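You operate a simulated robot arm through the tools that you are given. There is no shell and no other tool.

You are at the controls of a simulated robot arm. One attempt, no reset.

TASK
Move the second stop to Mark 4 and the fourth stop to Mark 7, clamp both, then push try.
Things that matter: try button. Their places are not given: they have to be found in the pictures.

It is judged by the outcome, as a careful person would: the job done as asked, and still so three seconds after it is handed in. It fails if anything else is knocked over, pushed out of place, dropped, spilled or broken.

THE ROBOT
A 7-joint arm with a two-finger parallel gripper, fixed in place. Base frame: the origin is at the foot of the arm, x ahead of it, y to its left, z up. Lengths are in mm, angles in rad, forces in N, time in s.
Its first joint turns from -2.304 to 2.304 rad. Payload 3.91 kg.
The TCP is the grasp point between the finger pads, 30 mm short of the fingertips. In the tool frame z runs along the fingers and y along their closing line. Largest opening 110 mm; finger width 20, thickness 10; the body of the gripper, 48 by 112 mm, starts 55 mm behind the TCP.
Orientation is that of the tool frame in the base frame, as [roll, pitch, yaw] about the fixed x, y, z axes, in that order (R = Rz(yaw) Ry(pitch) Rx(roll)). With the fingers straight down and closing along the base's y, the tool's x points along the base's -x, its y along +y and its z along -z.

THE INTERFACE
- The arm moves only by the tool arm_command. Its argument "steps" is a list of rows, each an object (a shift or turn left out is 0, a gripper value left out holds the last) with "claw": the gripper command, from -1 (fully open) to 1 (shut), values between in proportion; "offset": the shift along the tool's x, y, z in units of 40 mm (1.0 is 40 mm), a list of three; "turn": the turn, a rotation vector about the tool's x, y, z in units of 6 degrees (1.0 is 6 degrees), a list of three. In form: [{"claw": claw, "offset": [dx, dy, dz], "turn": [wx, wy, wz]}, ...]. A call has 1 to 20 rows; each row shifts and turns the commanded pose from where the row before left it, along the tool's axes as they then stand. A call with a number of a shift or a turn outside -1 to 1 is refused whole. A row lasts 0.2 s, in which the tool goes at most 50 mm and 0.15 rad; a call with a longer step from one row to the next is refused whole, and so is a gripper value outside its range. A pose out of reach is approached as far as the arm can. The call stops where the force on the tool passes 40 N (or 10 N more than at its start, if that is more) or the arm is blocked; 0.2 s more then pass. The fingers move at their own pace (about 108 mm/s each) and stop on an object; they squeeze with about 37 N. The grip force told is the motor's: it shows also when the fingers shut on nothing. Time passes only in rows, and 0.2 s behind the last, so rows that do not move let the fingers close. It gives the time, the measured TCP pose, the force on the tool (base axes), the opening and the grip force at its end, in the units of the frame above (readings bear some noise), with the torque about the TCP (base axes, N m) and any sound that the robot's microphone picked up.
- Cameras (640 x 400 px; columns grow to the right, rows downward): "scene" is fixed at [48.3, 650.1, 1862.7]; the picture's right is [-0.50, -0.86, 0.00], its down [-0.46, 0.26, -0.85] and it looks along [0.73, -0.43, -0.53] (base axes); focal length 348 px, centre (320, 200). "wrist" rides on the gripper at [72, 17, -103] in the tool frame; the picture's right is [-0.23, 0.97, 0.00], its down [-0.76, -0.18, -0.62] and it looks along [-0.61, -0.14, 0.78] (tool axes); focal length 222 px, centre (320, 200).
- snapshot(camera): a new picture of that camera. No time passes.
- probe_pixels(camera, pixels): for up to 12 pixels [column, row] of the newest picture of that camera ("zoom" is the newest enlarged one), the place [x, y, z] in the base frame of the surface seen there, good to about 2 mm. No time passes.
- enlarge(camera, box): a new picture of the part [left, top, right, bottom] of that camera's present view, enlarged. No time passes.
- job_done(): hands the job in; it is judged then, once.

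Leave the gripper open and the arm clear of the work at the hand-in unless told otherwise.

The tools are called after "Emit:" by a JSON object that holds its "op" and its "data". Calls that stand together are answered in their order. arm_command: Moves the arm, as the interface text tells. Its arguments: {"type":"object","properties":{"steps":{"type":"array","items":{"type":"object","properties":{"claw":{"type":"number"},"offset":{"type":"array","items":{"type":"number"}},"turn":{"type":"array","items":{"type":"number"}}}}}},"required":["steps"]} The other tools are called the same way: snapshot (camera) takes a picture; probe_pixels (camera, pixels) gives the place of the surface under pixels of a picture; enlarge (camera, box) takes an enlarged picture of a part of a camera's view; job_done () hands the job in.

At the start:

```text
time_s: 0.0
eef_pos: [630.0, 315.5, 1466.1]
tcp_rot: [3.14, 0.001, -3.142]
ft_force: [0.9, -0.7, 0.2]
wrist_torque: [0.02, 0.03, -0.01]
width: 110.0
grasp_force: 0.0
```

scene: 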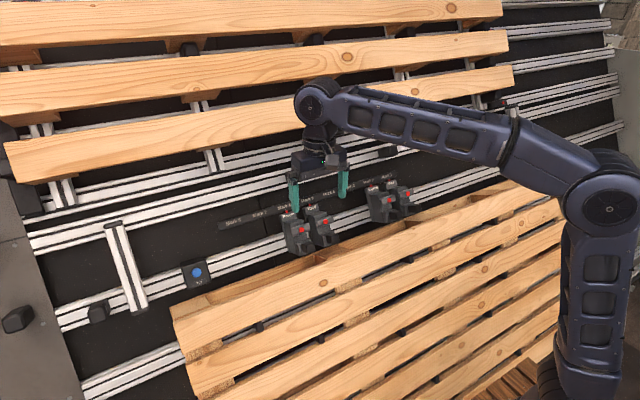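
wrist: 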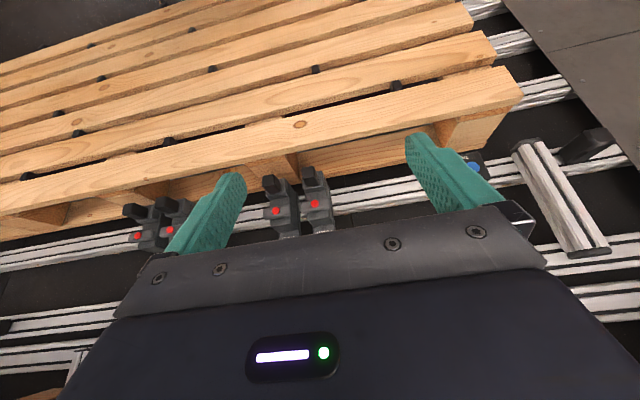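

I see a rail with four dark stops bearing red dots around (300,230)–(405,200), a blue button at (197,273), and mark labels along a strip. I will enlarge these areas first.

Emit:
{"op": "enlarge", "data": {"camera": "scene", "box": [210, 160, 430, 270]}}

Emit:
{"op": "enlarge", "data": {"camera": "wrist", "box": [100, 130, 420, 270]}}

```text
2.91 times, centred on (320, 215) of scene
```

zoom: 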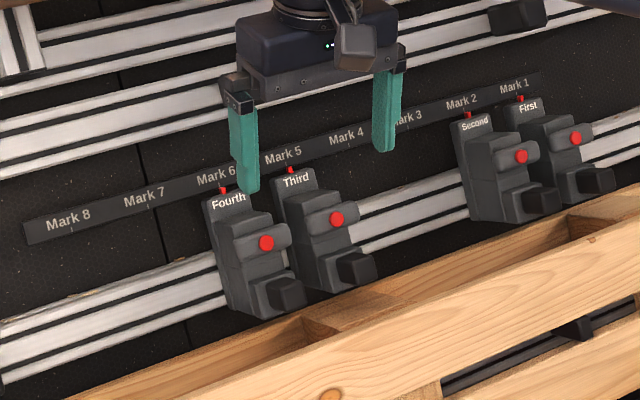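

```text
2.00 times, centred on (260, 200) of wrist
```

zoom: 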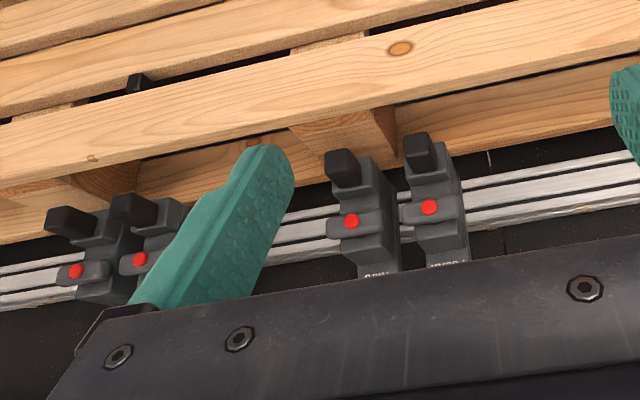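

The stops are First (Mark 1), Second (Mark 2), Third (Mark 5), Fourth (Mark 6). I will enlarge the scene again so the probe refers to it, and look at the button too.

Emit:
{"op": "enlarge", "data": {"camera": "scene", "box": [140, 240, 240, 302]}}

Emit:
{"op": "enlarge", "data": {"camera": "scene", "box": [270, 190, 350, 260]}}

Emit:
{"op": "enlarge", "data": {"camera": "scene", "box": [355, 170, 425, 230]}}

Emit:
{"op": "enlarge", "data": {"camera": "scene", "box": [210, 160, 430, 270]}}

```text
6.40 times, centred on (190, 271) of scene
```

zoom: 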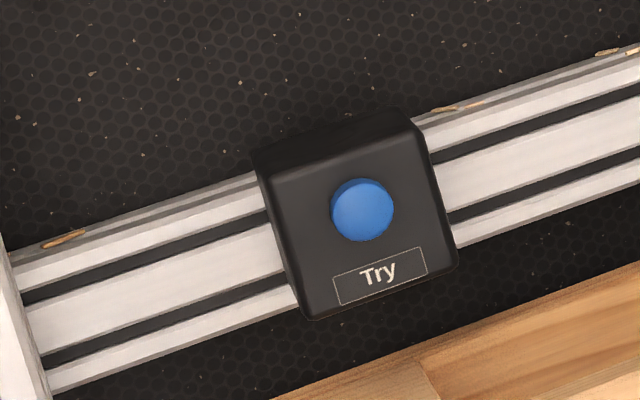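

```text
5.71 times, centred on (310, 225) of scene
```

zoom: 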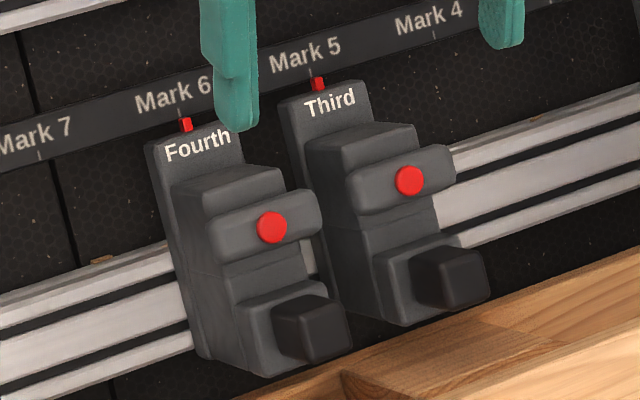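

```text
6.67 times, centred on (390, 200) of scene
```

zoom: 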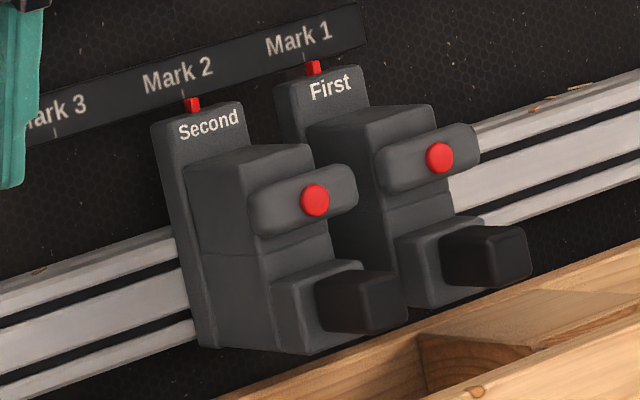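

```text
2.91 times, centred on (320, 215) of scene
```

zoom: 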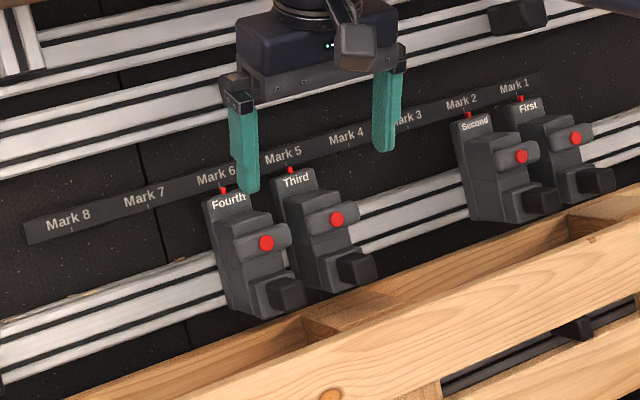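

I will probe the marks, the stops' tops, the red dots and the dark knobs in this enlarged picture.

Emit:
{"op": "probe_pixels", "data": {"camera": "zoom", "pixels": [[72, 230], [148, 206], [349, 146], [223, 190], [291, 170], [469, 115], [521, 98], [266, 242], [336, 219], [521, 156], [574, 138], [287, 293]]}}

Emit:
{"op": "probe_pixels", "data": {"camera": "zoom", "pixels": [[228, 202], [240, 225], [245, 265], [252, 300], [355, 268], [540, 200], [595, 180], [600, 140], [540, 155], [60, 320], [400, 215], [470, 215]]}}

Emit:
{"op": "probe_pixels", "data": {"camera": "scene", "pixels": [[197, 272], [190, 262], [200, 285], [330, 280], [330, 255], [250, 150], [120, 230], [130, 290], [400, 140], [345, 225], [300, 300], [60, 330]]}}

```text
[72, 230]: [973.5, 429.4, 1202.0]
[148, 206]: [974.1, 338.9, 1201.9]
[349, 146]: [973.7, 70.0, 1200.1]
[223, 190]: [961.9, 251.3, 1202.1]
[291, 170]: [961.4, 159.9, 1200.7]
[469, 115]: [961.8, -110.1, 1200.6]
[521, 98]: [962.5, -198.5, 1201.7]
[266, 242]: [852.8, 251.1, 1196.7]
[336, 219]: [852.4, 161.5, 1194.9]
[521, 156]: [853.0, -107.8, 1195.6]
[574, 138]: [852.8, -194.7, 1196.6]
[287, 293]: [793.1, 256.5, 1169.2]
```

```text
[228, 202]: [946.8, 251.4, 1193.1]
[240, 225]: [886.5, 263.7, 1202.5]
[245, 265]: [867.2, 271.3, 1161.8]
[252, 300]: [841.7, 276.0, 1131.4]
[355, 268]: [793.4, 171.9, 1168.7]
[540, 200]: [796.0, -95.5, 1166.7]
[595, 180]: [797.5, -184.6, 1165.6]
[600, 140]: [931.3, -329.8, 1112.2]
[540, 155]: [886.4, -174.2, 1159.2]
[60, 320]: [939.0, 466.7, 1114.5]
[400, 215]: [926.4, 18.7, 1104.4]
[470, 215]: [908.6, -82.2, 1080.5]
```

```text
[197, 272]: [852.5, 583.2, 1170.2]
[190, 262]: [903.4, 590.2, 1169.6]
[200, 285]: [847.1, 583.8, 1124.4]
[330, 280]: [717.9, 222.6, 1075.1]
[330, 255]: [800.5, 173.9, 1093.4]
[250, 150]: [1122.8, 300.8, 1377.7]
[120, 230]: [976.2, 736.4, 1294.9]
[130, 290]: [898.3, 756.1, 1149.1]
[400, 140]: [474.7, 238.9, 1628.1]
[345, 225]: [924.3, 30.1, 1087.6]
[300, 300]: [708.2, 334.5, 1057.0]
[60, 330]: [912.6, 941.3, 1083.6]
```

The marks are 90 mm apart along y (Mark 1 at −200 … Mark 8 at 430); Second must go to y≈70 and Fourth to y≈340. Now I look closely at the stops from the wrist side to learn the clamp mechanism.

Emit:
{"op": "enlarge", "data": {"camera": "wrist", "box": [250, 155, 346, 245]}}

Emit:
{"op": "enlarge", "data": {"camera": "wrist", "box": [110, 190, 200, 260]}}

Emit:
{"op": "enlarge", "data": {"camera": "scene", "box": [282, 202, 332, 258]}}

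Emit:
{"op": "enlarge", "data": {"camera": "scene", "box": [0, 0, 640, 400]}}

```text
4.44 times, centred on (298, 200) of wrist
```

zoom: 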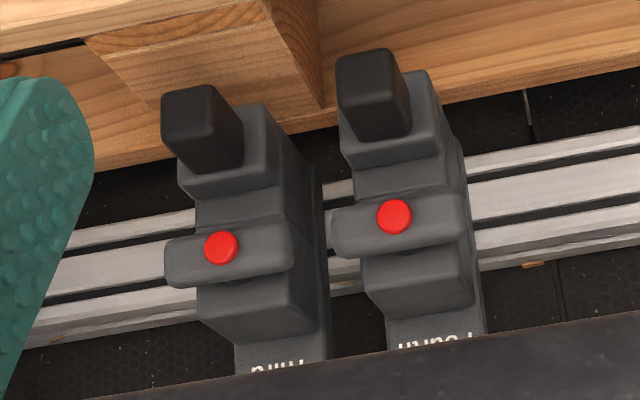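

```text
5.71 times, centred on (155, 225) of wrist
```

zoom: 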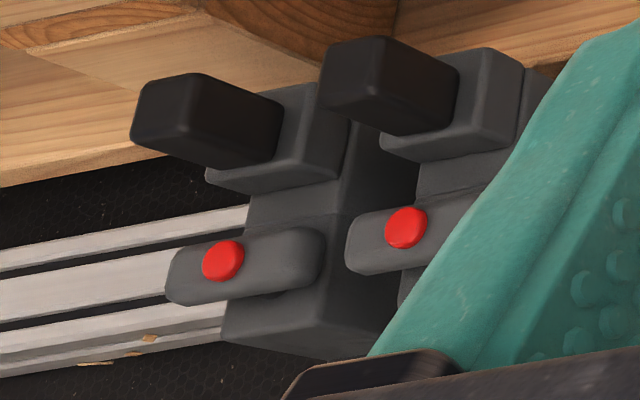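

```text
7.14 times, centred on (307, 230) of scene
```

zoom: 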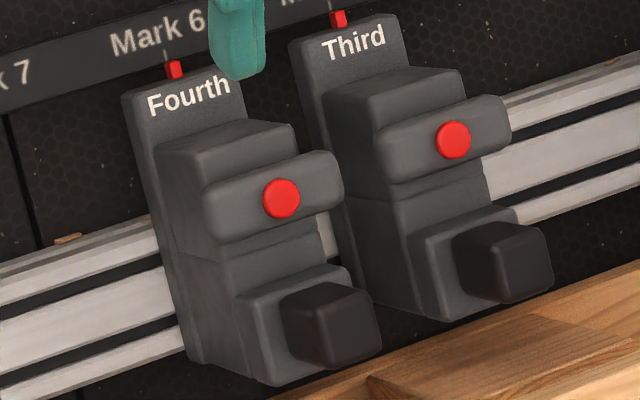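

```text
1.00 times, centred on (320, 200) of scene (not enlarged: the box is as wide or as high as the picture)
```

zoom: 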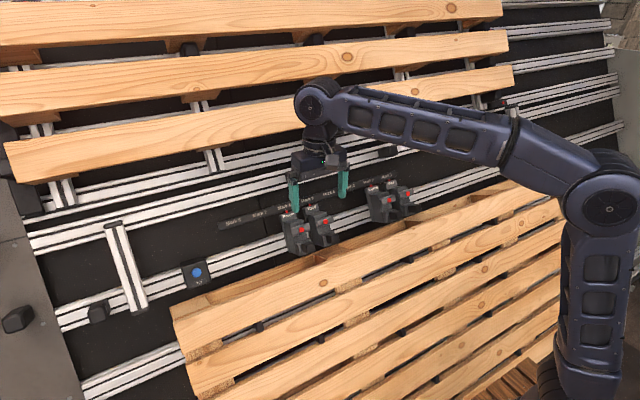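

Each stop has a body, a dark square knob low down and a bar with a red dot. I need their exact geometry, so I zoom on the Fourth and probe it in detail.

Emit:
{"op": "enlarge", "data": {"camera": "scene", "box": [282, 202, 332, 258]}}

Emit:
{"op": "probe_pixels", "data": {"camera": "zoom", "pixels": [[281, 198], [215, 205], [225, 232], [325, 162], [332, 195], [270, 232], [300, 160], [225, 150], [290, 245], [215, 260], [250, 310], [240, 340]]}}

Emit:
{"op": "probe_pixels", "data": {"camera": "zoom", "pixels": [[295, 295], [325, 360], [370, 355], [368, 295], [330, 325], [345, 335], [310, 285], [340, 275], [255, 360], [275, 375], [195, 330], [175, 70]]}}

Emit:
{"op": "probe_pixels", "data": {"camera": "zoom", "pixels": [[140, 110], [180, 110], [230, 80], [150, 100], [165, 140], [240, 110], [40, 300], [80, 250], [120, 330], [100, 240], [60, 330], [30, 160]]}}

```text
7.14 times, centred on (307, 230) of scene
```

zoom: 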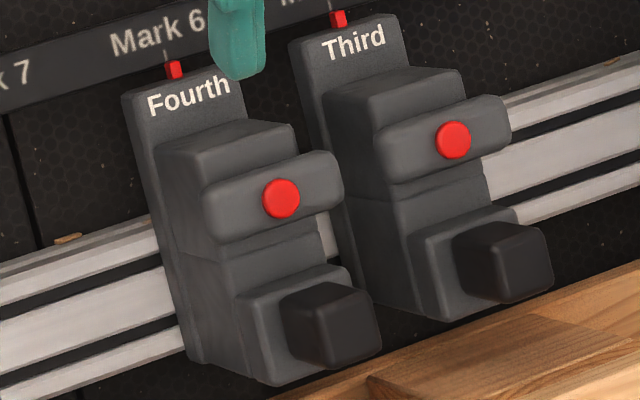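

```text
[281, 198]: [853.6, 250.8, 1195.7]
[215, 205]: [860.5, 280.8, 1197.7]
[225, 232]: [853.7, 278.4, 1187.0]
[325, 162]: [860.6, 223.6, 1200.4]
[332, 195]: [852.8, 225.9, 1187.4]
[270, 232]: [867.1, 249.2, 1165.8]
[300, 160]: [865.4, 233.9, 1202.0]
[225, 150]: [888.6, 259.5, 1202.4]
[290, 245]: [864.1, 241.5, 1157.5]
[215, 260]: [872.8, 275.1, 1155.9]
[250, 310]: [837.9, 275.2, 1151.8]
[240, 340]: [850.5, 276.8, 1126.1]
```

```text
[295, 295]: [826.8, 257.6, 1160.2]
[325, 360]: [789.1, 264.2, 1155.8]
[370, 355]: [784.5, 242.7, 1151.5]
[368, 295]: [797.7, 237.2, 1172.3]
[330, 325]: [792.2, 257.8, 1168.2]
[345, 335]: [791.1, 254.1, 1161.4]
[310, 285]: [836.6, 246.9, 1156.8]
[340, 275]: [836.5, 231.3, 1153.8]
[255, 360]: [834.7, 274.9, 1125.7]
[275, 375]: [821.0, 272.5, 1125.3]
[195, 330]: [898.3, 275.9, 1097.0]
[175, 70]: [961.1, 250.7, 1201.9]
```

```text
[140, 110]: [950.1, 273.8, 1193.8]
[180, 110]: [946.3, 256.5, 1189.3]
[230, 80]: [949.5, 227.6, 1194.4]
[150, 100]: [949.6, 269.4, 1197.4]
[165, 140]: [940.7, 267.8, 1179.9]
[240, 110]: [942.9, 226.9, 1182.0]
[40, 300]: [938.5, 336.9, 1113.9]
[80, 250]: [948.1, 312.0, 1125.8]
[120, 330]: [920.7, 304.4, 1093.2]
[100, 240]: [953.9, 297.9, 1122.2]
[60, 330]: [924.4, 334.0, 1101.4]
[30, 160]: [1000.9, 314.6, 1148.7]
```

I probe panel and rail points to get the wall's tilt.

Emit:
{"op": "probe_pixels", "data": {"camera": "scene", "pixels": [[150, 200], [155, 220], [160, 265], [220, 224], [268, 205], [236, 223], [150, 280], [230, 260], [90, 250], [245, 195], [180, 240], [100, 280]]}}

Emit:
{"op": "probe_pixels", "data": {"camera": "zoom", "pixels": [[60, 40], [20, 60], [70, 190], [60, 270], [50, 310], [200, 285], [180, 200], [190, 260], [160, 150], [320, 235], [290, 262], [345, 190]]}}

```text
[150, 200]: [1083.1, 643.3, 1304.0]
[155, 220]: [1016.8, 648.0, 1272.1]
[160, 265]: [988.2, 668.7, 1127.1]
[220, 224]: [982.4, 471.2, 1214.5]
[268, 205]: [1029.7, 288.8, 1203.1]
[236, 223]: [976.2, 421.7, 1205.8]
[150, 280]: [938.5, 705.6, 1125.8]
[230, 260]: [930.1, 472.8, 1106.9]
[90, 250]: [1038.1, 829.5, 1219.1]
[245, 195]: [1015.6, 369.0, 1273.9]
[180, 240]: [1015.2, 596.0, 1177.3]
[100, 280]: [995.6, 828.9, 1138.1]
```

```text
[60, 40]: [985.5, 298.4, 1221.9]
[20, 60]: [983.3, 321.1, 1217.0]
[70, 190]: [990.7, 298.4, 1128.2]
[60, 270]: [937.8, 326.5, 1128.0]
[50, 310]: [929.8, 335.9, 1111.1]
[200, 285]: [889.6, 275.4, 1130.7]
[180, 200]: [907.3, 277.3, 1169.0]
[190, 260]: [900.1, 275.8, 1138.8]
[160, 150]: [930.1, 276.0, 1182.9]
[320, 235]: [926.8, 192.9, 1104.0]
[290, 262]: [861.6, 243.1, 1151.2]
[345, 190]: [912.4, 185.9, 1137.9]
```

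The wall is tilted about 28° from vertical (outward normal ≈ [−0.88, 0, 0.47]). The bar (red dot at its centre) lies about 147 mm off the wall, the knob reaches 191 mm. Before moving I probe the two pallets for clearance.

Emit:
{"op": "probe_pixels", "data": {"camera": "scene", "pixels": [[200, 130], [100, 150], [10, 178], [400, 95], [500, 75], [180, 306], [250, 288], [300, 270], [345, 256], [420, 230], [500, 205], [320, 300]]}}

Emit:
{"op": "probe_pixels", "data": {"camera": "wrist", "pixels": [[300, 150], [300, 120], [180, 140], [420, 125], [480, 115], [470, 165], [560, 200], [300, 170], [330, 195], [276, 185], [312, 176], [60, 190]]}}

```text
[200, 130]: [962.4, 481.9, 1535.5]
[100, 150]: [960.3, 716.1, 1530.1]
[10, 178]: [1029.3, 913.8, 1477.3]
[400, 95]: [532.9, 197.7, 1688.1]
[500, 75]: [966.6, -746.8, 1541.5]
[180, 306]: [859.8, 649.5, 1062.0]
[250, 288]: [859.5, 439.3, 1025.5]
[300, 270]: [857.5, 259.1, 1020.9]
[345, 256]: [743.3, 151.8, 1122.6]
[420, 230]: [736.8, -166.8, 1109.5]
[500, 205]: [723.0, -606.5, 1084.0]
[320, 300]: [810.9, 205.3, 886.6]
```

```text
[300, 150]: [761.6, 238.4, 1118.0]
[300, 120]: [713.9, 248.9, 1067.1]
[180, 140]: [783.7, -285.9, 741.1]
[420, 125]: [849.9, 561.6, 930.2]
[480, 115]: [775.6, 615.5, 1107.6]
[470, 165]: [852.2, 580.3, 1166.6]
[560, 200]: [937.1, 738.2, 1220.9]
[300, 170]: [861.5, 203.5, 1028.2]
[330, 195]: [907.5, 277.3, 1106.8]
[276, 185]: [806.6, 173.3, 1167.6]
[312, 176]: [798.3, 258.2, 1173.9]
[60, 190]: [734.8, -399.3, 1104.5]
```

Both pallets leave room: lower pallet's top face is ~40 mm below the knob, its front at 214 mm off the wall. Now I turn the tool about its y axis by about 61.8° so that the fingers point square into the wall, staying in place.

Emit:
{"op": "arm_command", "data": {"steps": [{"claw": -1, "turn": [0, -1, 0]}, {"turn": [0, -1, 0]}, {"turn": [0, -1, 0]}, {"turn": [0, -1, 0]}, {"turn": [0, -1, 0]}, {"turn": [0, -1, 0]}, {"turn": [0, -1, 0]}, {"turn": [0, -1, 0]}, {"turn": [0, -1, 0]}, {"turn": [0, -1, 0]}, {"turn": [0, -0.3, 0]}, {"turn": [0, 0, 0]}]}}

Emit:
{"op": "snapshot", "data": {"camera": "scene"}}

Emit:
{"op": "snapshot", "data": {"camera": "wrist"}}

```text
time_s: 2.6
eef_pos: [630.8, 314.3, 1465.6]
tcp_rot: [3.141, 1.079, 3.141]
ft_force: [-0.3, -0.4, 0.1]
wrist_torque: [0.01, 0.01, 0.0]
width: 110.0
grasp_force: 0.0
```

```text
taken
```

scene: 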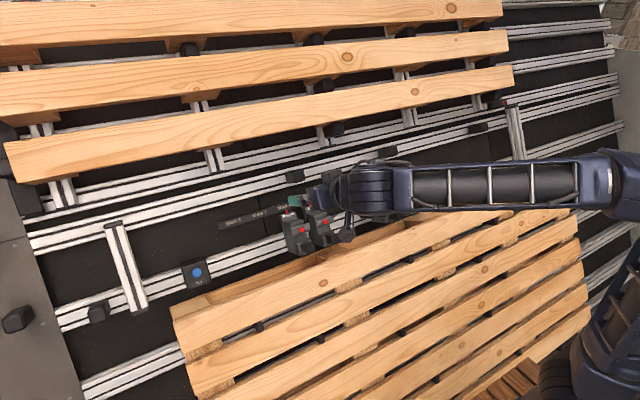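

```text
taken
```

wrist: 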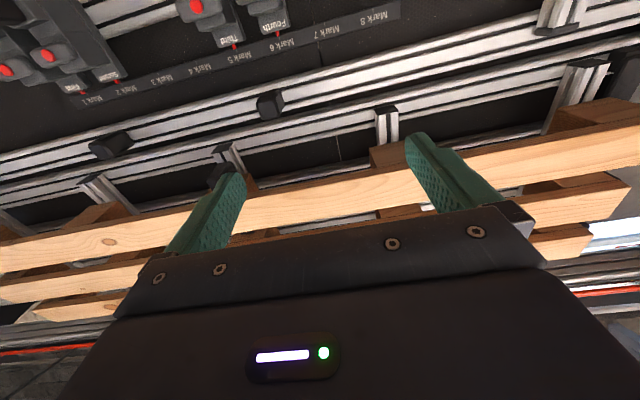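

The tool now points square into the wall (pitch 1.079). Next I move to a viewing place in front of the Fourth stop, still well clear (fingertips ~290 mm off the wall), to see the mechanism.

Emit:
{"op": "arm_command", "data": {"steps": [{"offset": [0.81, -0.138, 0.484]}, {"offset": [0.81, -0.138, 0.484]}, {"offset": [0.81, -0.138, 0.484]}, {"offset": [0.81, -0.138, 0.484]}, {"offset": [0.81, -0.138, 0.484]}, {"offset": [0.81, -0.138, 0.484]}, {"offset": [0.81, -0.138, 0.484]}, {"offset": [0.81, -0.138, 0.484]}, {"offset": [0, 0, 0]}]}}

Emit:
{"op": "snapshot", "data": {"camera": "scene"}}

Emit:
{"op": "snapshot", "data": {"camera": "wrist"}}

```text
time_s: 4.6
eef_pos: [643.3, 272.7, 1161.9]
tcp_rot: [-3.14, 1.078, 3.14]
ft_force: [-0.5, -0.5, 0.0]
wrist_torque: [0.0, 0.01, -0.04]
width: 109.8
grasp_force: 0.0
```

```text
taken
```

scene: 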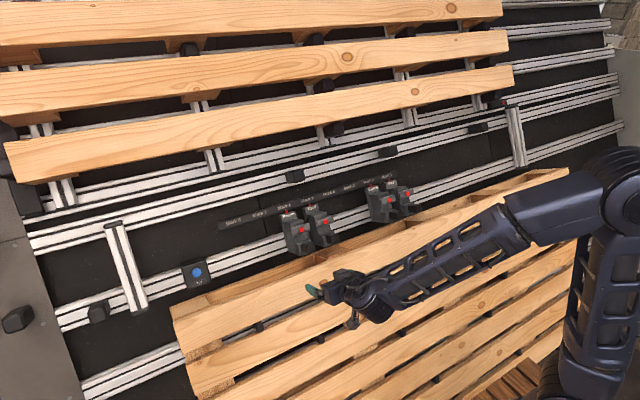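

```text
taken
```

wrist: 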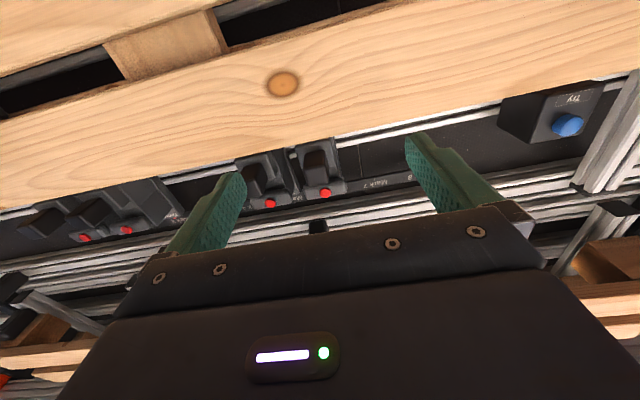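

Now the stops appear at (265,180) and (320,175) upside-down. I enlarge them from this low angle to see the bar's mounting.

Emit:
{"op": "enlarge", "data": {"camera": "wrist", "box": [235, 135, 365, 215]}}

Emit:
{"op": "enlarge", "data": {"camera": "wrist", "box": [20, 170, 200, 260]}}

Emit:
{"op": "enlarge", "data": {"camera": "scene", "box": [355, 175, 420, 230]}}

Emit:
{"op": "enlarge", "data": {"camera": "scene", "box": [210, 170, 370, 270]}}

```text
4.92 times, centred on (300, 175) of wrist
```

zoom: 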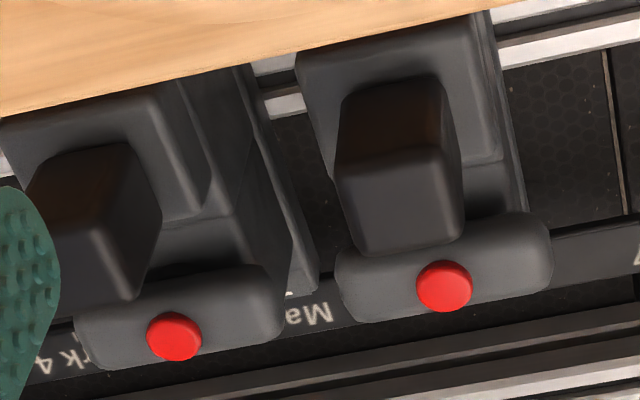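

```text
3.56 times, centred on (110, 215) of wrist
```

zoom: 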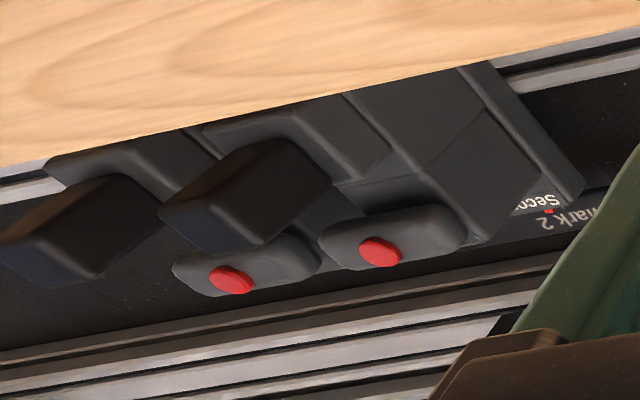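

```text
7.27 times, centred on (388, 202) of scene
```

zoom: 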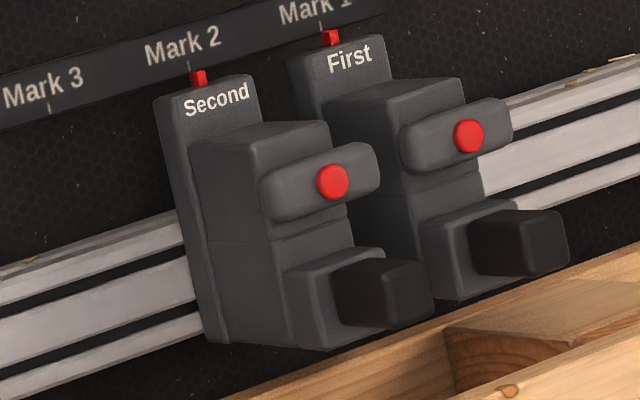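

```text
4.00 times, centred on (290, 220) of scene
```

zoom: 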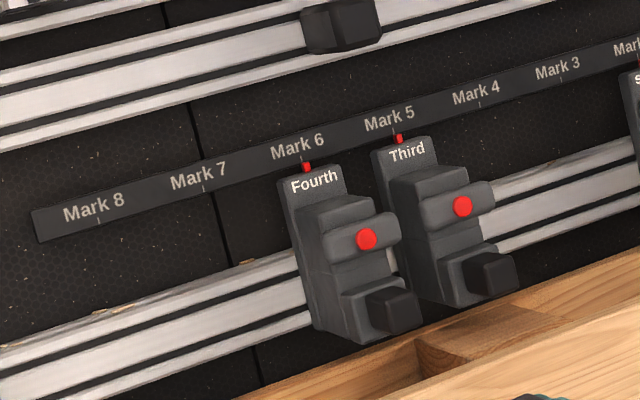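

The bar stands off the body like a T-handle with a red cap, and the black knob is a handle. I will first straddle the Fourth's knob (centre y≈250.5, 60 mm opening) to feel gently whether the stop is free to slide. I approach in line with the wall's normal, stopping just short.

Emit:
{"op": "arm_command", "data": {"steps": [{"claw": -0.1, "offset": [-0.875, -0.28, 0]}, {"offset": [-0.875, -0.28, 0]}, {"offset": [0, 0, 0.65]}, {"offset": [0, 0, 0.65]}, {"offset": [0, 0, 0.65]}, {"offset": [0, 0, 0.65]}, {"offset": [0, 0, 0]}]}}

Emit:
{"op": "snapshot", "data": {"camera": "scene"}}

Emit:
{"op": "snapshot", "data": {"camera": "wrist"}}

Emit:
{"op": "enlarge", "data": {"camera": "scene", "box": [250, 190, 380, 280]}}

```text
time_s: 6.2
eef_pos: [770.8, 247.7, 1176.5]
tcp_rot: [3.142, 1.078, -3.141]
ft_force: [-0.1, 0.3, 0.9]
wrist_torque: [0.0, 0.0, -0.02]
width: 60.6
grasp_force: 0.1
```

```text
taken
```

scene: 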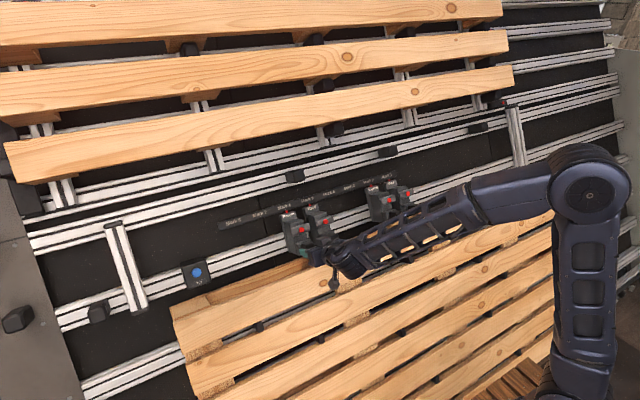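

```text
taken
```

wrist: 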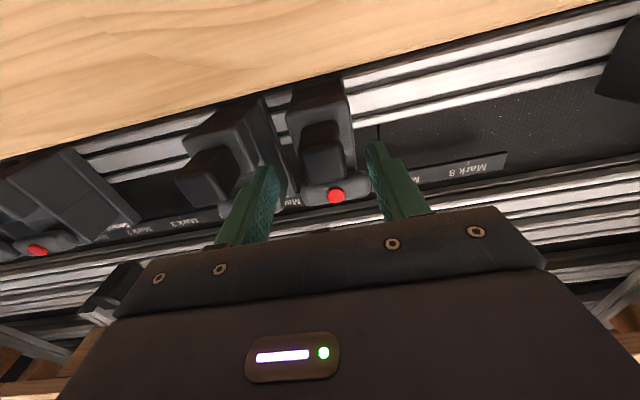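

```text
4.44 times, centred on (315, 235) of scene
```

zoom: 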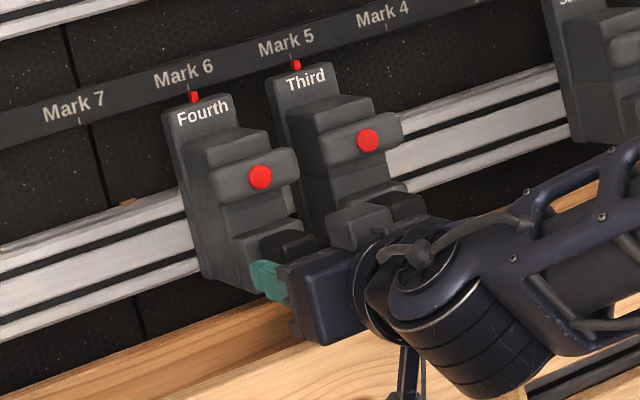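

TCP is 215 mm off the wall, 3 mm off-centre in y. I advance 33 mm with a small centring, then close the fingers on the knob.

Emit:
{"op": "arm_command", "data": {"steps": [{"offset": [0.07, 0.07, 0.4]}, {"offset": [0, 0, 0.4]}, {"offset": [0, 0, 0]}]}}

Emit:
{"op": "arm_command", "data": {"steps": [{"claw": 0.4}, {"claw": 0.6}, {"claw": 0.6}, {"claw": 0.6}]}}

Emit:
{"op": "enlarge", "data": {"camera": "scene", "box": [250, 190, 380, 280]}}

Emit:
{"op": "enlarge", "data": {"camera": "wrist", "box": [200, 60, 440, 240]}}

```text
time_s: 7.0
eef_pos: [797.2, 250.7, 1159.3]
tcp_rot: [3.142, 1.077, 3.141]
ft_force: [0.2, 0.2, -0.3]
wrist_torque: [0.02, 0.02, 0.03]
width: 60.3
grasp_force: 0.1
```

```text
time_s: 8.0
eef_pos: [798.4, 252.0, 1159.3]
tcp_rot: [3.141, 1.08, -3.142]
ft_force: [-0.9, -8.7, -0.3]
wrist_torque: [-0.11, -0.27, -0.14]
width: 29.7
grasp_force: 44.8
```

```text
4.44 times, centred on (315, 235) of scene
```

zoom: 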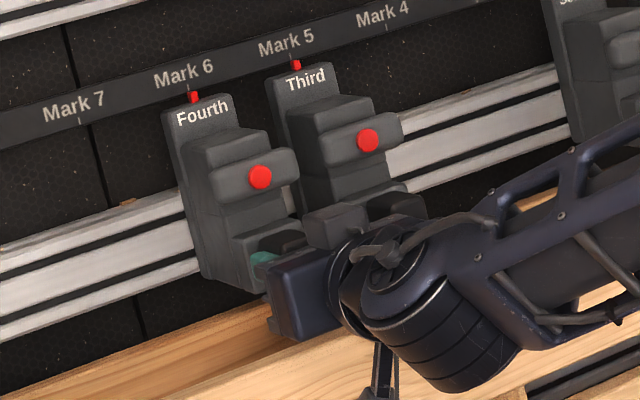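

```text
2.22 times, centred on (320, 150) of wrist
```

zoom: 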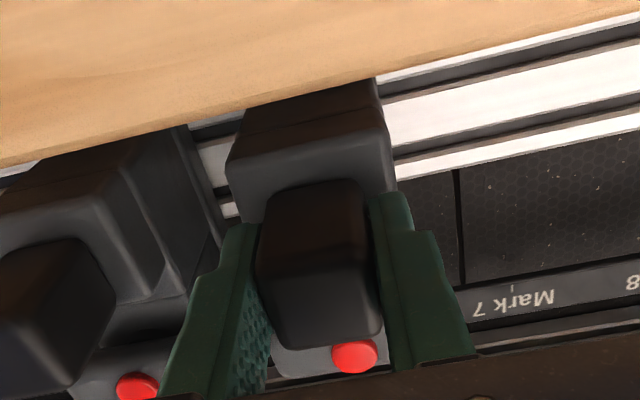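

The knob is held (29.7 mm wide, 45 N). I now pull gently 6 mm toward +y (Mark 7) to feel whether the stop is clamped.

Emit:
{"op": "arm_command", "data": {"steps": [{"offset": [0, 0.05, 0]}, {"offset": [0, 0.05, 0]}, {"offset": [0, 0.05, 0]}, {"offset": [0, 0, 0]}]}}

Emit:
{"op": "enlarge", "data": {"camera": "scene", "box": [250, 190, 380, 280]}}

```text
time_s: 8.7
eef_pos: [797.0, 251.3, 1158.3]
tcp_rot: [-3.137, 1.079, 3.137]
ft_force: [-14.5, -15.1, 5.7]
wrist_torque: [0.56, -0.08, 1.27]
width: 30.1
grasp_force: 45.3
stopped in row 3: the force on the tool passed its limit at 43 N (the readings are from after the stop); the commanded pose is now the measured one
```

```text
4.44 times, centred on (315, 235) of scene
```

zoom: 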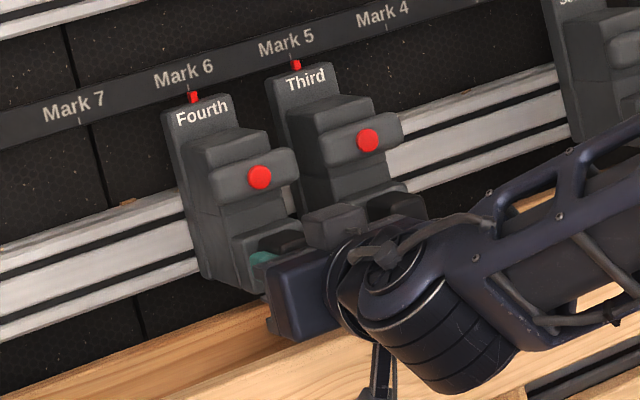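

The stop resisted at 43 N and did not move, so it is clamped now and needs to be released first. I open the fingers, back straight off, and then will look at the bar from the side.

Emit:
{"op": "arm_command", "data": {"steps": [{"claw": -0.1}, {"claw": -0.1}, {"claw": -0.1}, {"offset": [0, 0, -0.8]}, {"offset": [0, 0, -0.8]}, {"offset": [0, 0, -0.8]}, {"offset": [0, 0, -0.8]}, {"offset": [0, 0, -0.8]}, {"offset": [0, 0, 0]}]}}

Emit:
{"op": "snapshot", "data": {"camera": "wrist"}}

Emit:
{"op": "snapshot", "data": {"camera": "scene"}}

```text
time_s: 10.7
eef_pos: [658.1, 253.7, 1234.5]
tcp_rot: [-3.137, 1.079, 3.14]
ft_force: [-0.2, 0.6, 0.7]
wrist_torque: [-0.05, 0.0, -0.01]
width: 60.4
grasp_force: 0.0
```

```text
taken
```

wrist: 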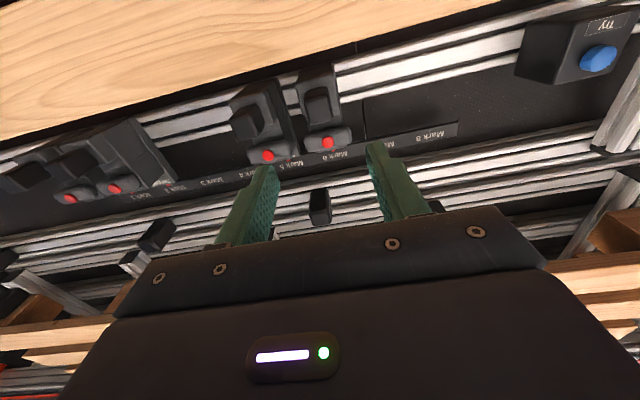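

```text
taken
```

scene: 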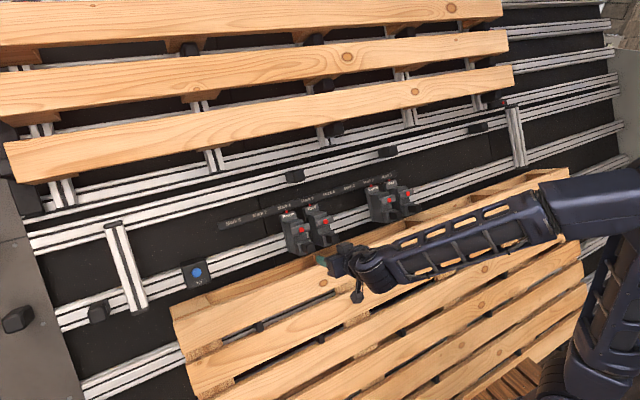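

I rotate the tool +90° about its axis (so the fingers will close up/down across the bar) and shift 80 mm toward +y for a side look at the bar.

Emit:
{"op": "arm_command", "data": {"steps": [{"turn": [0, 0, 1], "offset": [0, 0.4, 0]}, {"turn": [0, 0, 1], "offset": [0, 0.4, 0]}, {"turn": [0, 0, 1], "offset": [0, 0.4, 0]}, {"turn": [0, 0, 1], "offset": [0, 0.4, 0]}, {"turn": [0, 0, 1], "offset": [0, 0.4, 0]}, {"turn": [0, 0, 1]}, {"turn": [0, 0, 1]}, {"turn": [0, 0, 1]}, {"turn": [0, 0, 1]}, {"turn": [0, 0, 1]}, {"turn": [0, 0, 1]}, {"turn": [0, 0, 1]}, {"turn": [0, 0, 1]}, {"turn": [0, 0, 1]}, {"turn": [0, 0, 1]}, {"turn": [0, 0, 0]}]}}

Emit:
{"op": "snapshot", "data": {"camera": "wrist"}}

Emit:
{"op": "snapshot", "data": {"camera": "scene"}}

```text
time_s: 13.7
eef_pos: [768.0, 195.8, 1163.8]
tcp_rot: [2.244, 0.333, 1.545]
ft_force: [6.8, -4.2, 12.5]
wrist_torque: [-0.32, -0.42, 0.01]
width: 54.3
grasp_force: 0.1
out of reach, approached as far as the arm can: row 11, 12, 13, 14
stopped in row 15: the force on the tool passed its limit at 46 N (the readings are from after the stop); the commanded pose is now the measured one
```

```text
taken
```

wrist: 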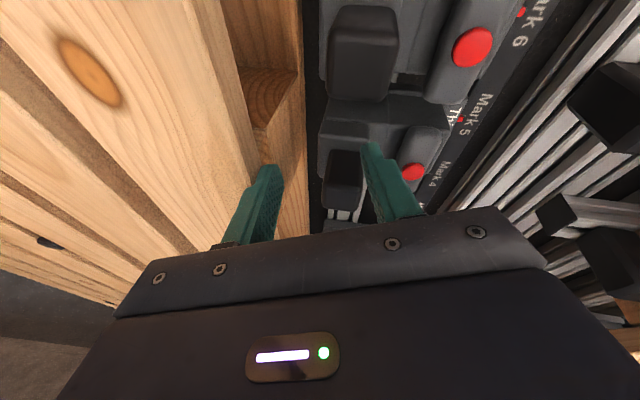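

```text
taken
```

scene: 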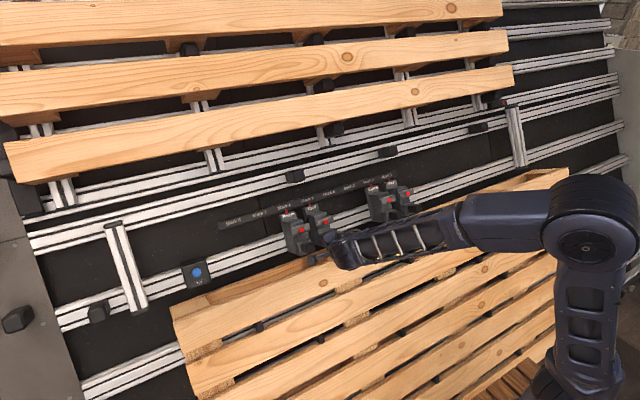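

The +90° turn ran out of reach and the arm drifted in toward the wall; a finger touched something near (771,181,1122), likely the pallet's top edge. I retreat straight back along the tool's axis before anything else.

Emit:
{"op": "arm_command", "data": {"steps": [{"offset": [0, 0, -0.25]}, {"offset": [0, 0, -0.5]}, {"offset": [0, 0, -0.5]}, {"offset": [0, 0, -0.5]}, {"offset": [0, 0, -0.5]}, {"offset": [0, 0, -0.5]}, {"offset": [0, 0, 0]}]}}

Emit:
{"op": "snapshot", "data": {"camera": "wrist"}}

Emit:
{"op": "snapshot", "data": {"camera": "scene"}}

Emit:
{"op": "enlarge", "data": {"camera": "scene", "box": [250, 180, 420, 280]}}

```text
time_s: 15.3
eef_pos: [681.7, 220.9, 1227.5]
tcp_rot: [2.247, 0.333, 1.547]
ft_force: [-0.4, 0.7, -0.7]
wrist_torque: [0.02, -0.03, -0.04]
width: 60.5
grasp_force: 0.1
```

```text
taken
```

wrist: 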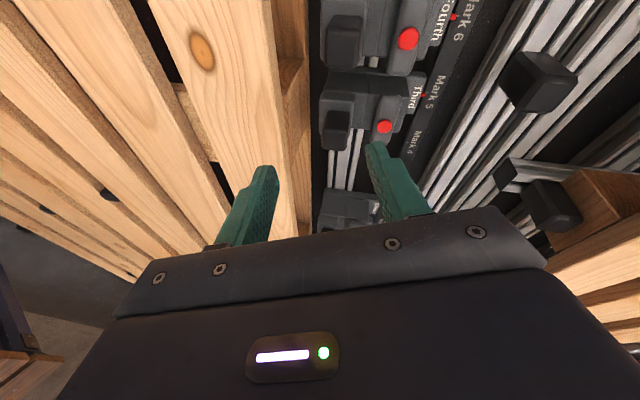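

```text
taken
```

scene: 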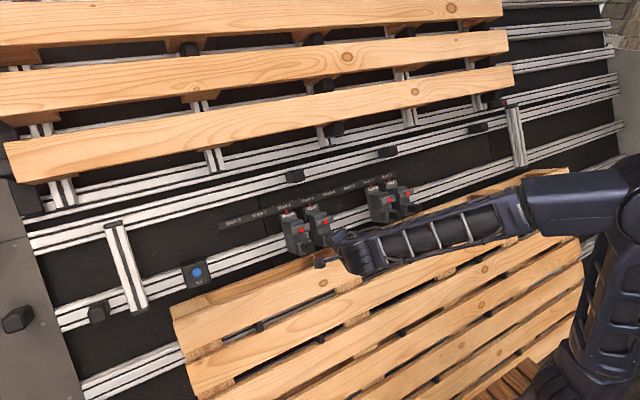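

```text
3.76 times, centred on (335, 230) of scene
```

zoom: 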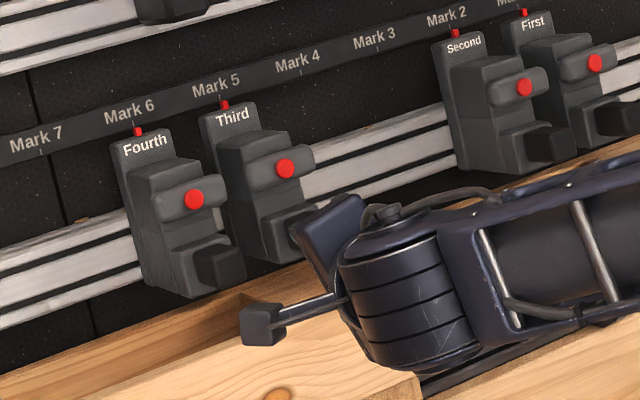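

Nothing appears displaced: Third's pointer still at Mark 5. This side view is useful; I enlarge the Fourth/Third bars from here, and verify the pallet.

Emit:
{"op": "enlarge", "data": {"camera": "wrist", "box": [310, 0, 470, 160]}}

Emit:
{"op": "probe_pixels", "data": {"camera": "scene", "pixels": [[180, 306], [250, 288], [270, 270], [420, 230], [500, 205]]}}

```text
2.50 times, centred on (390, 80) of wrist
```

zoom: 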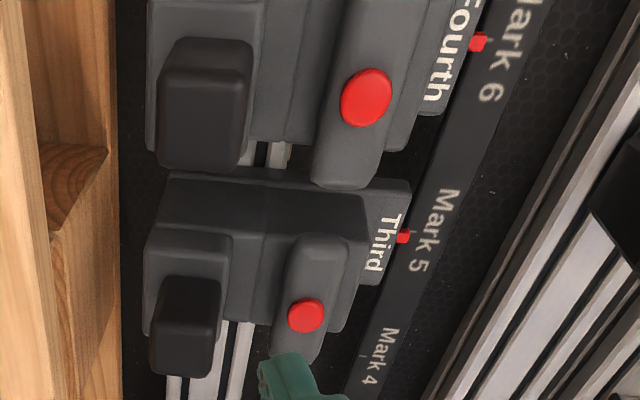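

```text
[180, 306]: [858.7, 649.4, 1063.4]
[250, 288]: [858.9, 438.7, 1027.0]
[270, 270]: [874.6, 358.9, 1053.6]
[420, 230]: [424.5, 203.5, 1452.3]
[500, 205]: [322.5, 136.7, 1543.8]
```

The pallet is where it was. I probe the bar's ends and dot in this side view to see whether the dot is really in the middle of the bar.

Emit:
{"op": "probe_pixels", "data": {"camera": "zoom", "pixels": [[322, 240], [320, 260], [306, 314], [290, 350], [300, 340], [340, 245], [336, 180], [345, 160], [366, 97], [360, 20], [270, 340], [350, 265]]}}

Emit:
{"op": "probe_pixels", "data": {"camera": "zoom", "pixels": [[310, 225], [340, 320], [350, 290], [240, 300], [250, 220], [190, 230], [160, 320], [190, 350], [185, 290], [275, 305], [280, 260], [245, 270]]}}

```text
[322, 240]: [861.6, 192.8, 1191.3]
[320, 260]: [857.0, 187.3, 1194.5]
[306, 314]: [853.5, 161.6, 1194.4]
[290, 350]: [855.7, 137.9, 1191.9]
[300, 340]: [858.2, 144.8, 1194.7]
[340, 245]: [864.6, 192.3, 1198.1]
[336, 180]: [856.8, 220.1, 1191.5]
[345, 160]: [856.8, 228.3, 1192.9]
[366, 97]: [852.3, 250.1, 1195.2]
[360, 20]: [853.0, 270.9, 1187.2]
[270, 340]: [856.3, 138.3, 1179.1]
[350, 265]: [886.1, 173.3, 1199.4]
```

```text
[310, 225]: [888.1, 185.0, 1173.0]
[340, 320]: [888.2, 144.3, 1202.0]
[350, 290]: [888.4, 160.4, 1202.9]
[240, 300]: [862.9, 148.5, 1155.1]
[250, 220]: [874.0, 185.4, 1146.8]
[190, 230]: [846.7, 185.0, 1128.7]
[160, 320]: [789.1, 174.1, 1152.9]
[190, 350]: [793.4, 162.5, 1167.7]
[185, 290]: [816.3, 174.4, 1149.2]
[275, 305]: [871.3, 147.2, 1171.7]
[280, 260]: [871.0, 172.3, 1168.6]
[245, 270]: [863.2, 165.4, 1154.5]
```

The dot is in the bar's middle: a T-handle about 66 mm long and 22 mm wide, with just enough room to turn upright above the boss. The tool cannot reach +90°, so I will back off further, undo the turn and tilt, and try the −90° side instead, in stages. First: back off, turn back −24°, remove the tilt.

Emit:
{"op": "arm_command", "data": {"steps": [{"offset": [0, 0, -0.7]}, {"offset": [0, 0, -0.7]}, {"turn": [0, 0, -1]}, {"turn": [0, 0, -1]}, {"turn": [0, 0, -1]}, {"turn": [0, 0, -1]}, {"turn": [-0.836, 0.25, 0]}, {"turn": [-0.836, 0.25, 0]}, {"turn": [-0.836, 0.25, 0]}, {"turn": [0, 0, 0]}]}}

```text
time_s: 17.5
eef_pos: [638.6, 233.4, 1260.2]
tcp_rot: [2.178, 0.588, 1.941]
ft_force: [-0.4, 0.1, -0.3]
wrist_torque: [0.03, 0.02, 0.01]
width: 60.5
grasp_force: 0.0
```

The tilt is gone (tool axis again square to the wall, 371 mm off it). Now I turn −111° about the tool axis in place (to −60° from nominal), checking reach.

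Emit:
{"op": "arm_command", "data": {"steps": [{"turn": [0, 0, -1]}, {"turn": [0, 0, -1]}, {"turn": [0, 0, -1]}, {"turn": [0, 0, -1]}, {"turn": [0, 0, -1]}, {"turn": [0, 0, -1]}, {"turn": [0, 0, -1]}, {"turn": [0, 0, -1]}, {"turn": [0, 0, -1]}, {"turn": [0, 0, -1]}, {"turn": [0, 0, -1]}, {"turn": [0, 0, -1]}, {"turn": [0, 0, -1]}, {"turn": [0, 0, -1]}, {"turn": [0, 0, -1]}, {"turn": [0, 0, -1]}, {"turn": [0, 0, -1]}, {"turn": [0, 0, -1]}, {"turn": [0, 0, -0.48]}, {"turn": [0, 0, 0]}]}}

```text
time_s: 21.7
eef_pos: [638.7, 231.9, 1260.4]
tcp_rot: [-2.129, 0.456, -1.836]
ft_force: [-0.4, 0.0, -0.1]
wrist_torque: [-0.01, 0.0, -0.02]
width: 60.3
grasp_force: 0.1
```

No reach trouble. I turn the last −30° to reach −90°, then look.

Emit:
{"op": "arm_command", "data": {"steps": [{"turn": [0, 0, -1]}, {"turn": [0, 0, -1]}, {"turn": [0, 0, -1]}, {"turn": [0, 0, -1]}, {"turn": [0, 0, -1]}, {"turn": [0, 0, 0]}]}}

Emit:
{"op": "snapshot", "data": {"camera": "wrist"}}

Emit:
{"op": "snapshot", "data": {"camera": "scene"}}

```text
time_s: 23.1
eef_pos: [639.0, 231.4, 1259.7]
tcp_rot: [-2.064, 0.0, -1.568]
ft_force: [-0.4, 0.2, 0.0]
wrist_torque: [-0.01, 0.0, 0.03]
width: 60.3
grasp_force: 0.1
```

```text
taken
```

wrist: 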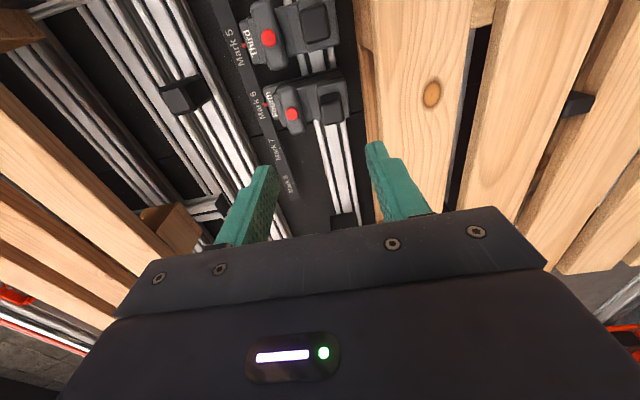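

```text
taken
```

scene: 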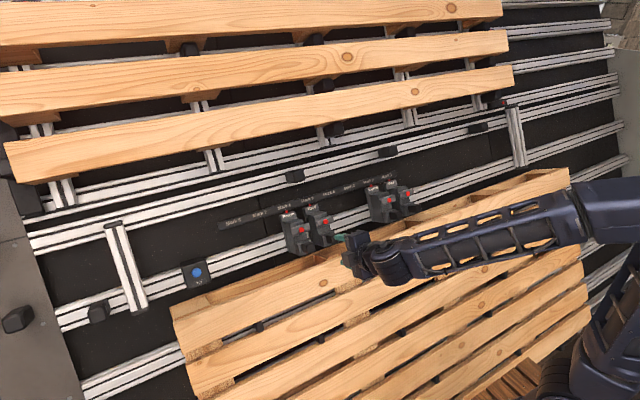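

At −90° everything is reachable; tool x = −y, tool y = down the wall. I enlarge the view of the Fourth and Third from this side.

Emit:
{"op": "enlarge", "data": {"camera": "wrist", "box": [230, 0, 370, 140]}}

```text
2.86 times, centred on (300, 70) of wrist
```

zoom: 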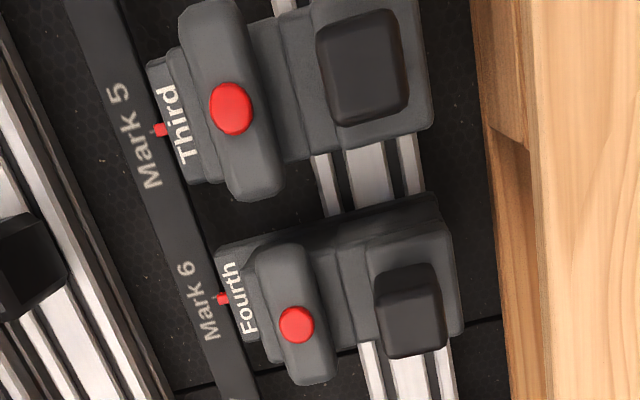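

I set the opening to about 44 mm and approach the Fourth's bar (y 250.5, 55 mm higher up the wall), stopping at 260 mm off the wall for a check.

Emit:
{"op": "arm_command", "data": {"steps": [{"claw": 0.2, "offset": [-0.12, -0.28, 0.69]}, {"offset": [-0.12, -0.28, 0.69]}, {"offset": [-0.12, -0.28, 0.69]}, {"offset": [-0.12, -0.28, 0.69]}, {"offset": [0, 0, 0]}]}}

Emit:
{"op": "snapshot", "data": {"camera": "wrist"}}

Emit:
{"op": "enlarge", "data": {"camera": "scene", "box": [250, 180, 380, 280]}}

```text
time_s: 24.3
eef_pos: [754.7, 251.9, 1246.0]
tcp_rot: [-2.065, 0.002, -1.568]
ft_force: [0.6, 0.0, 0.6]
wrist_torque: [-0.02, -0.01, -0.01]
width: 43.9
grasp_force: 0.1
```

```text
taken
```

wrist: 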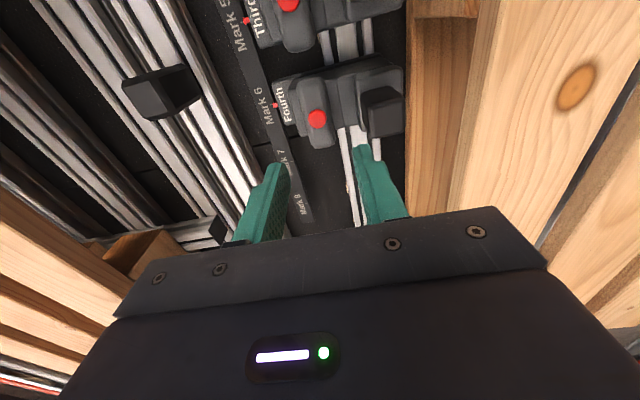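

```text
4.00 times, centred on (315, 230) of scene
```

zoom: 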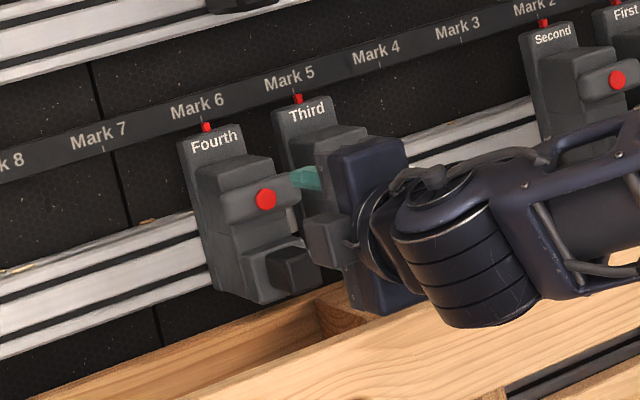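

Position: 262 mm off the wall, s≈1455, y≈252, lined up with the bar. I advance to about 162 mm so that the finger pads straddle the bar.

Emit:
{"op": "arm_command", "data": {"steps": [{"offset": [0.02, -0.05, 0.7]}, {"offset": [0, 0, 0.7]}, {"offset": [0, 0, 0.6]}, {"offset": [0, 0, 0.5]}, {"offset": [0, 0, 0]}]}}

Emit:
{"op": "snapshot", "data": {"camera": "wrist"}}

Emit:
{"op": "enlarge", "data": {"camera": "scene", "box": [250, 180, 380, 280]}}

```text
time_s: 25.5
eef_pos: [845.8, 251.7, 1201.4]
tcp_rot: [-2.063, -0.001, -1.569]
ft_force: [-0.4, 0.1, -0.2]
wrist_torque: [-0.05, 0.01, 0.0]
width: 44.1
grasp_force: 0.1
```

```text
taken
```

wrist: 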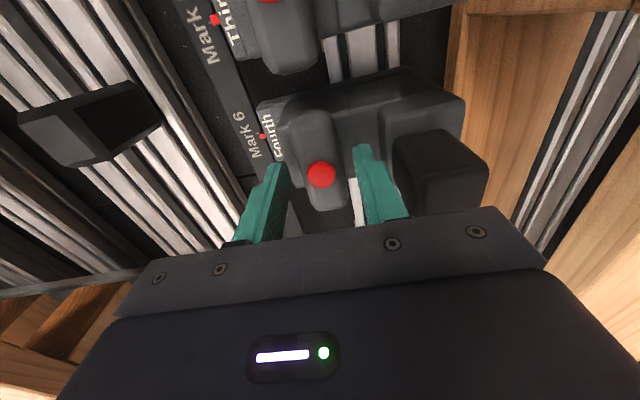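

```text
4.00 times, centred on (315, 230) of scene
```

zoom: 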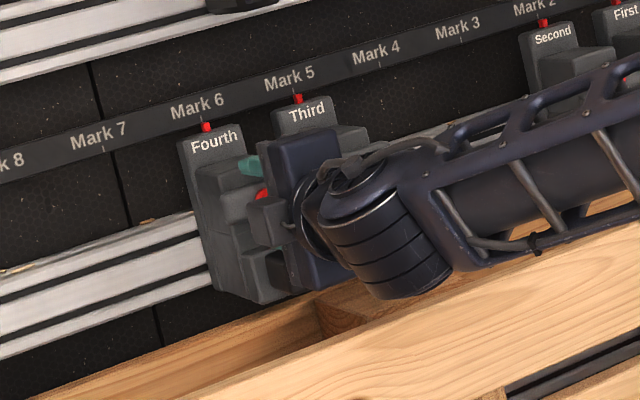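

The fingers straddle the bar across its 22 mm width at 161 mm off the wall. I close on it.

Emit:
{"op": "arm_command", "data": {"steps": [{"claw": 0.5}, {"claw": 0.8}, {"claw": 0.8}, {"claw": 0.8}]}}

Emit:
{"op": "snapshot", "data": {"camera": "wrist"}}

```text
time_s: 26.5
eef_pos: [845.6, 251.4, 1201.2]
tcp_rot: [-2.066, 0.0, -1.569]
ft_force: [-9.3, -3.5, -13.5]
wrist_torque: [-0.03, -0.11, -0.2]
width: 27.6
grasp_force: 45.1
```

```text
taken
```

wrist: 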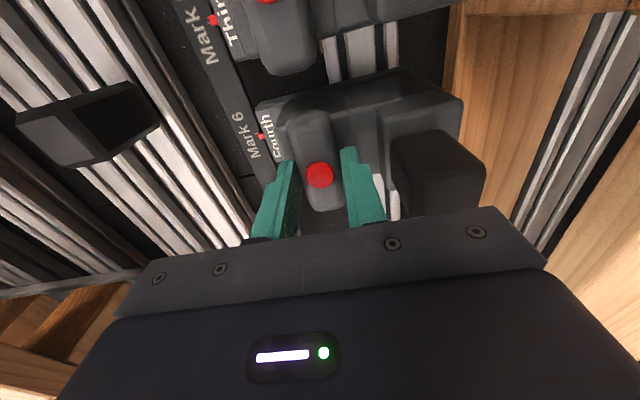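

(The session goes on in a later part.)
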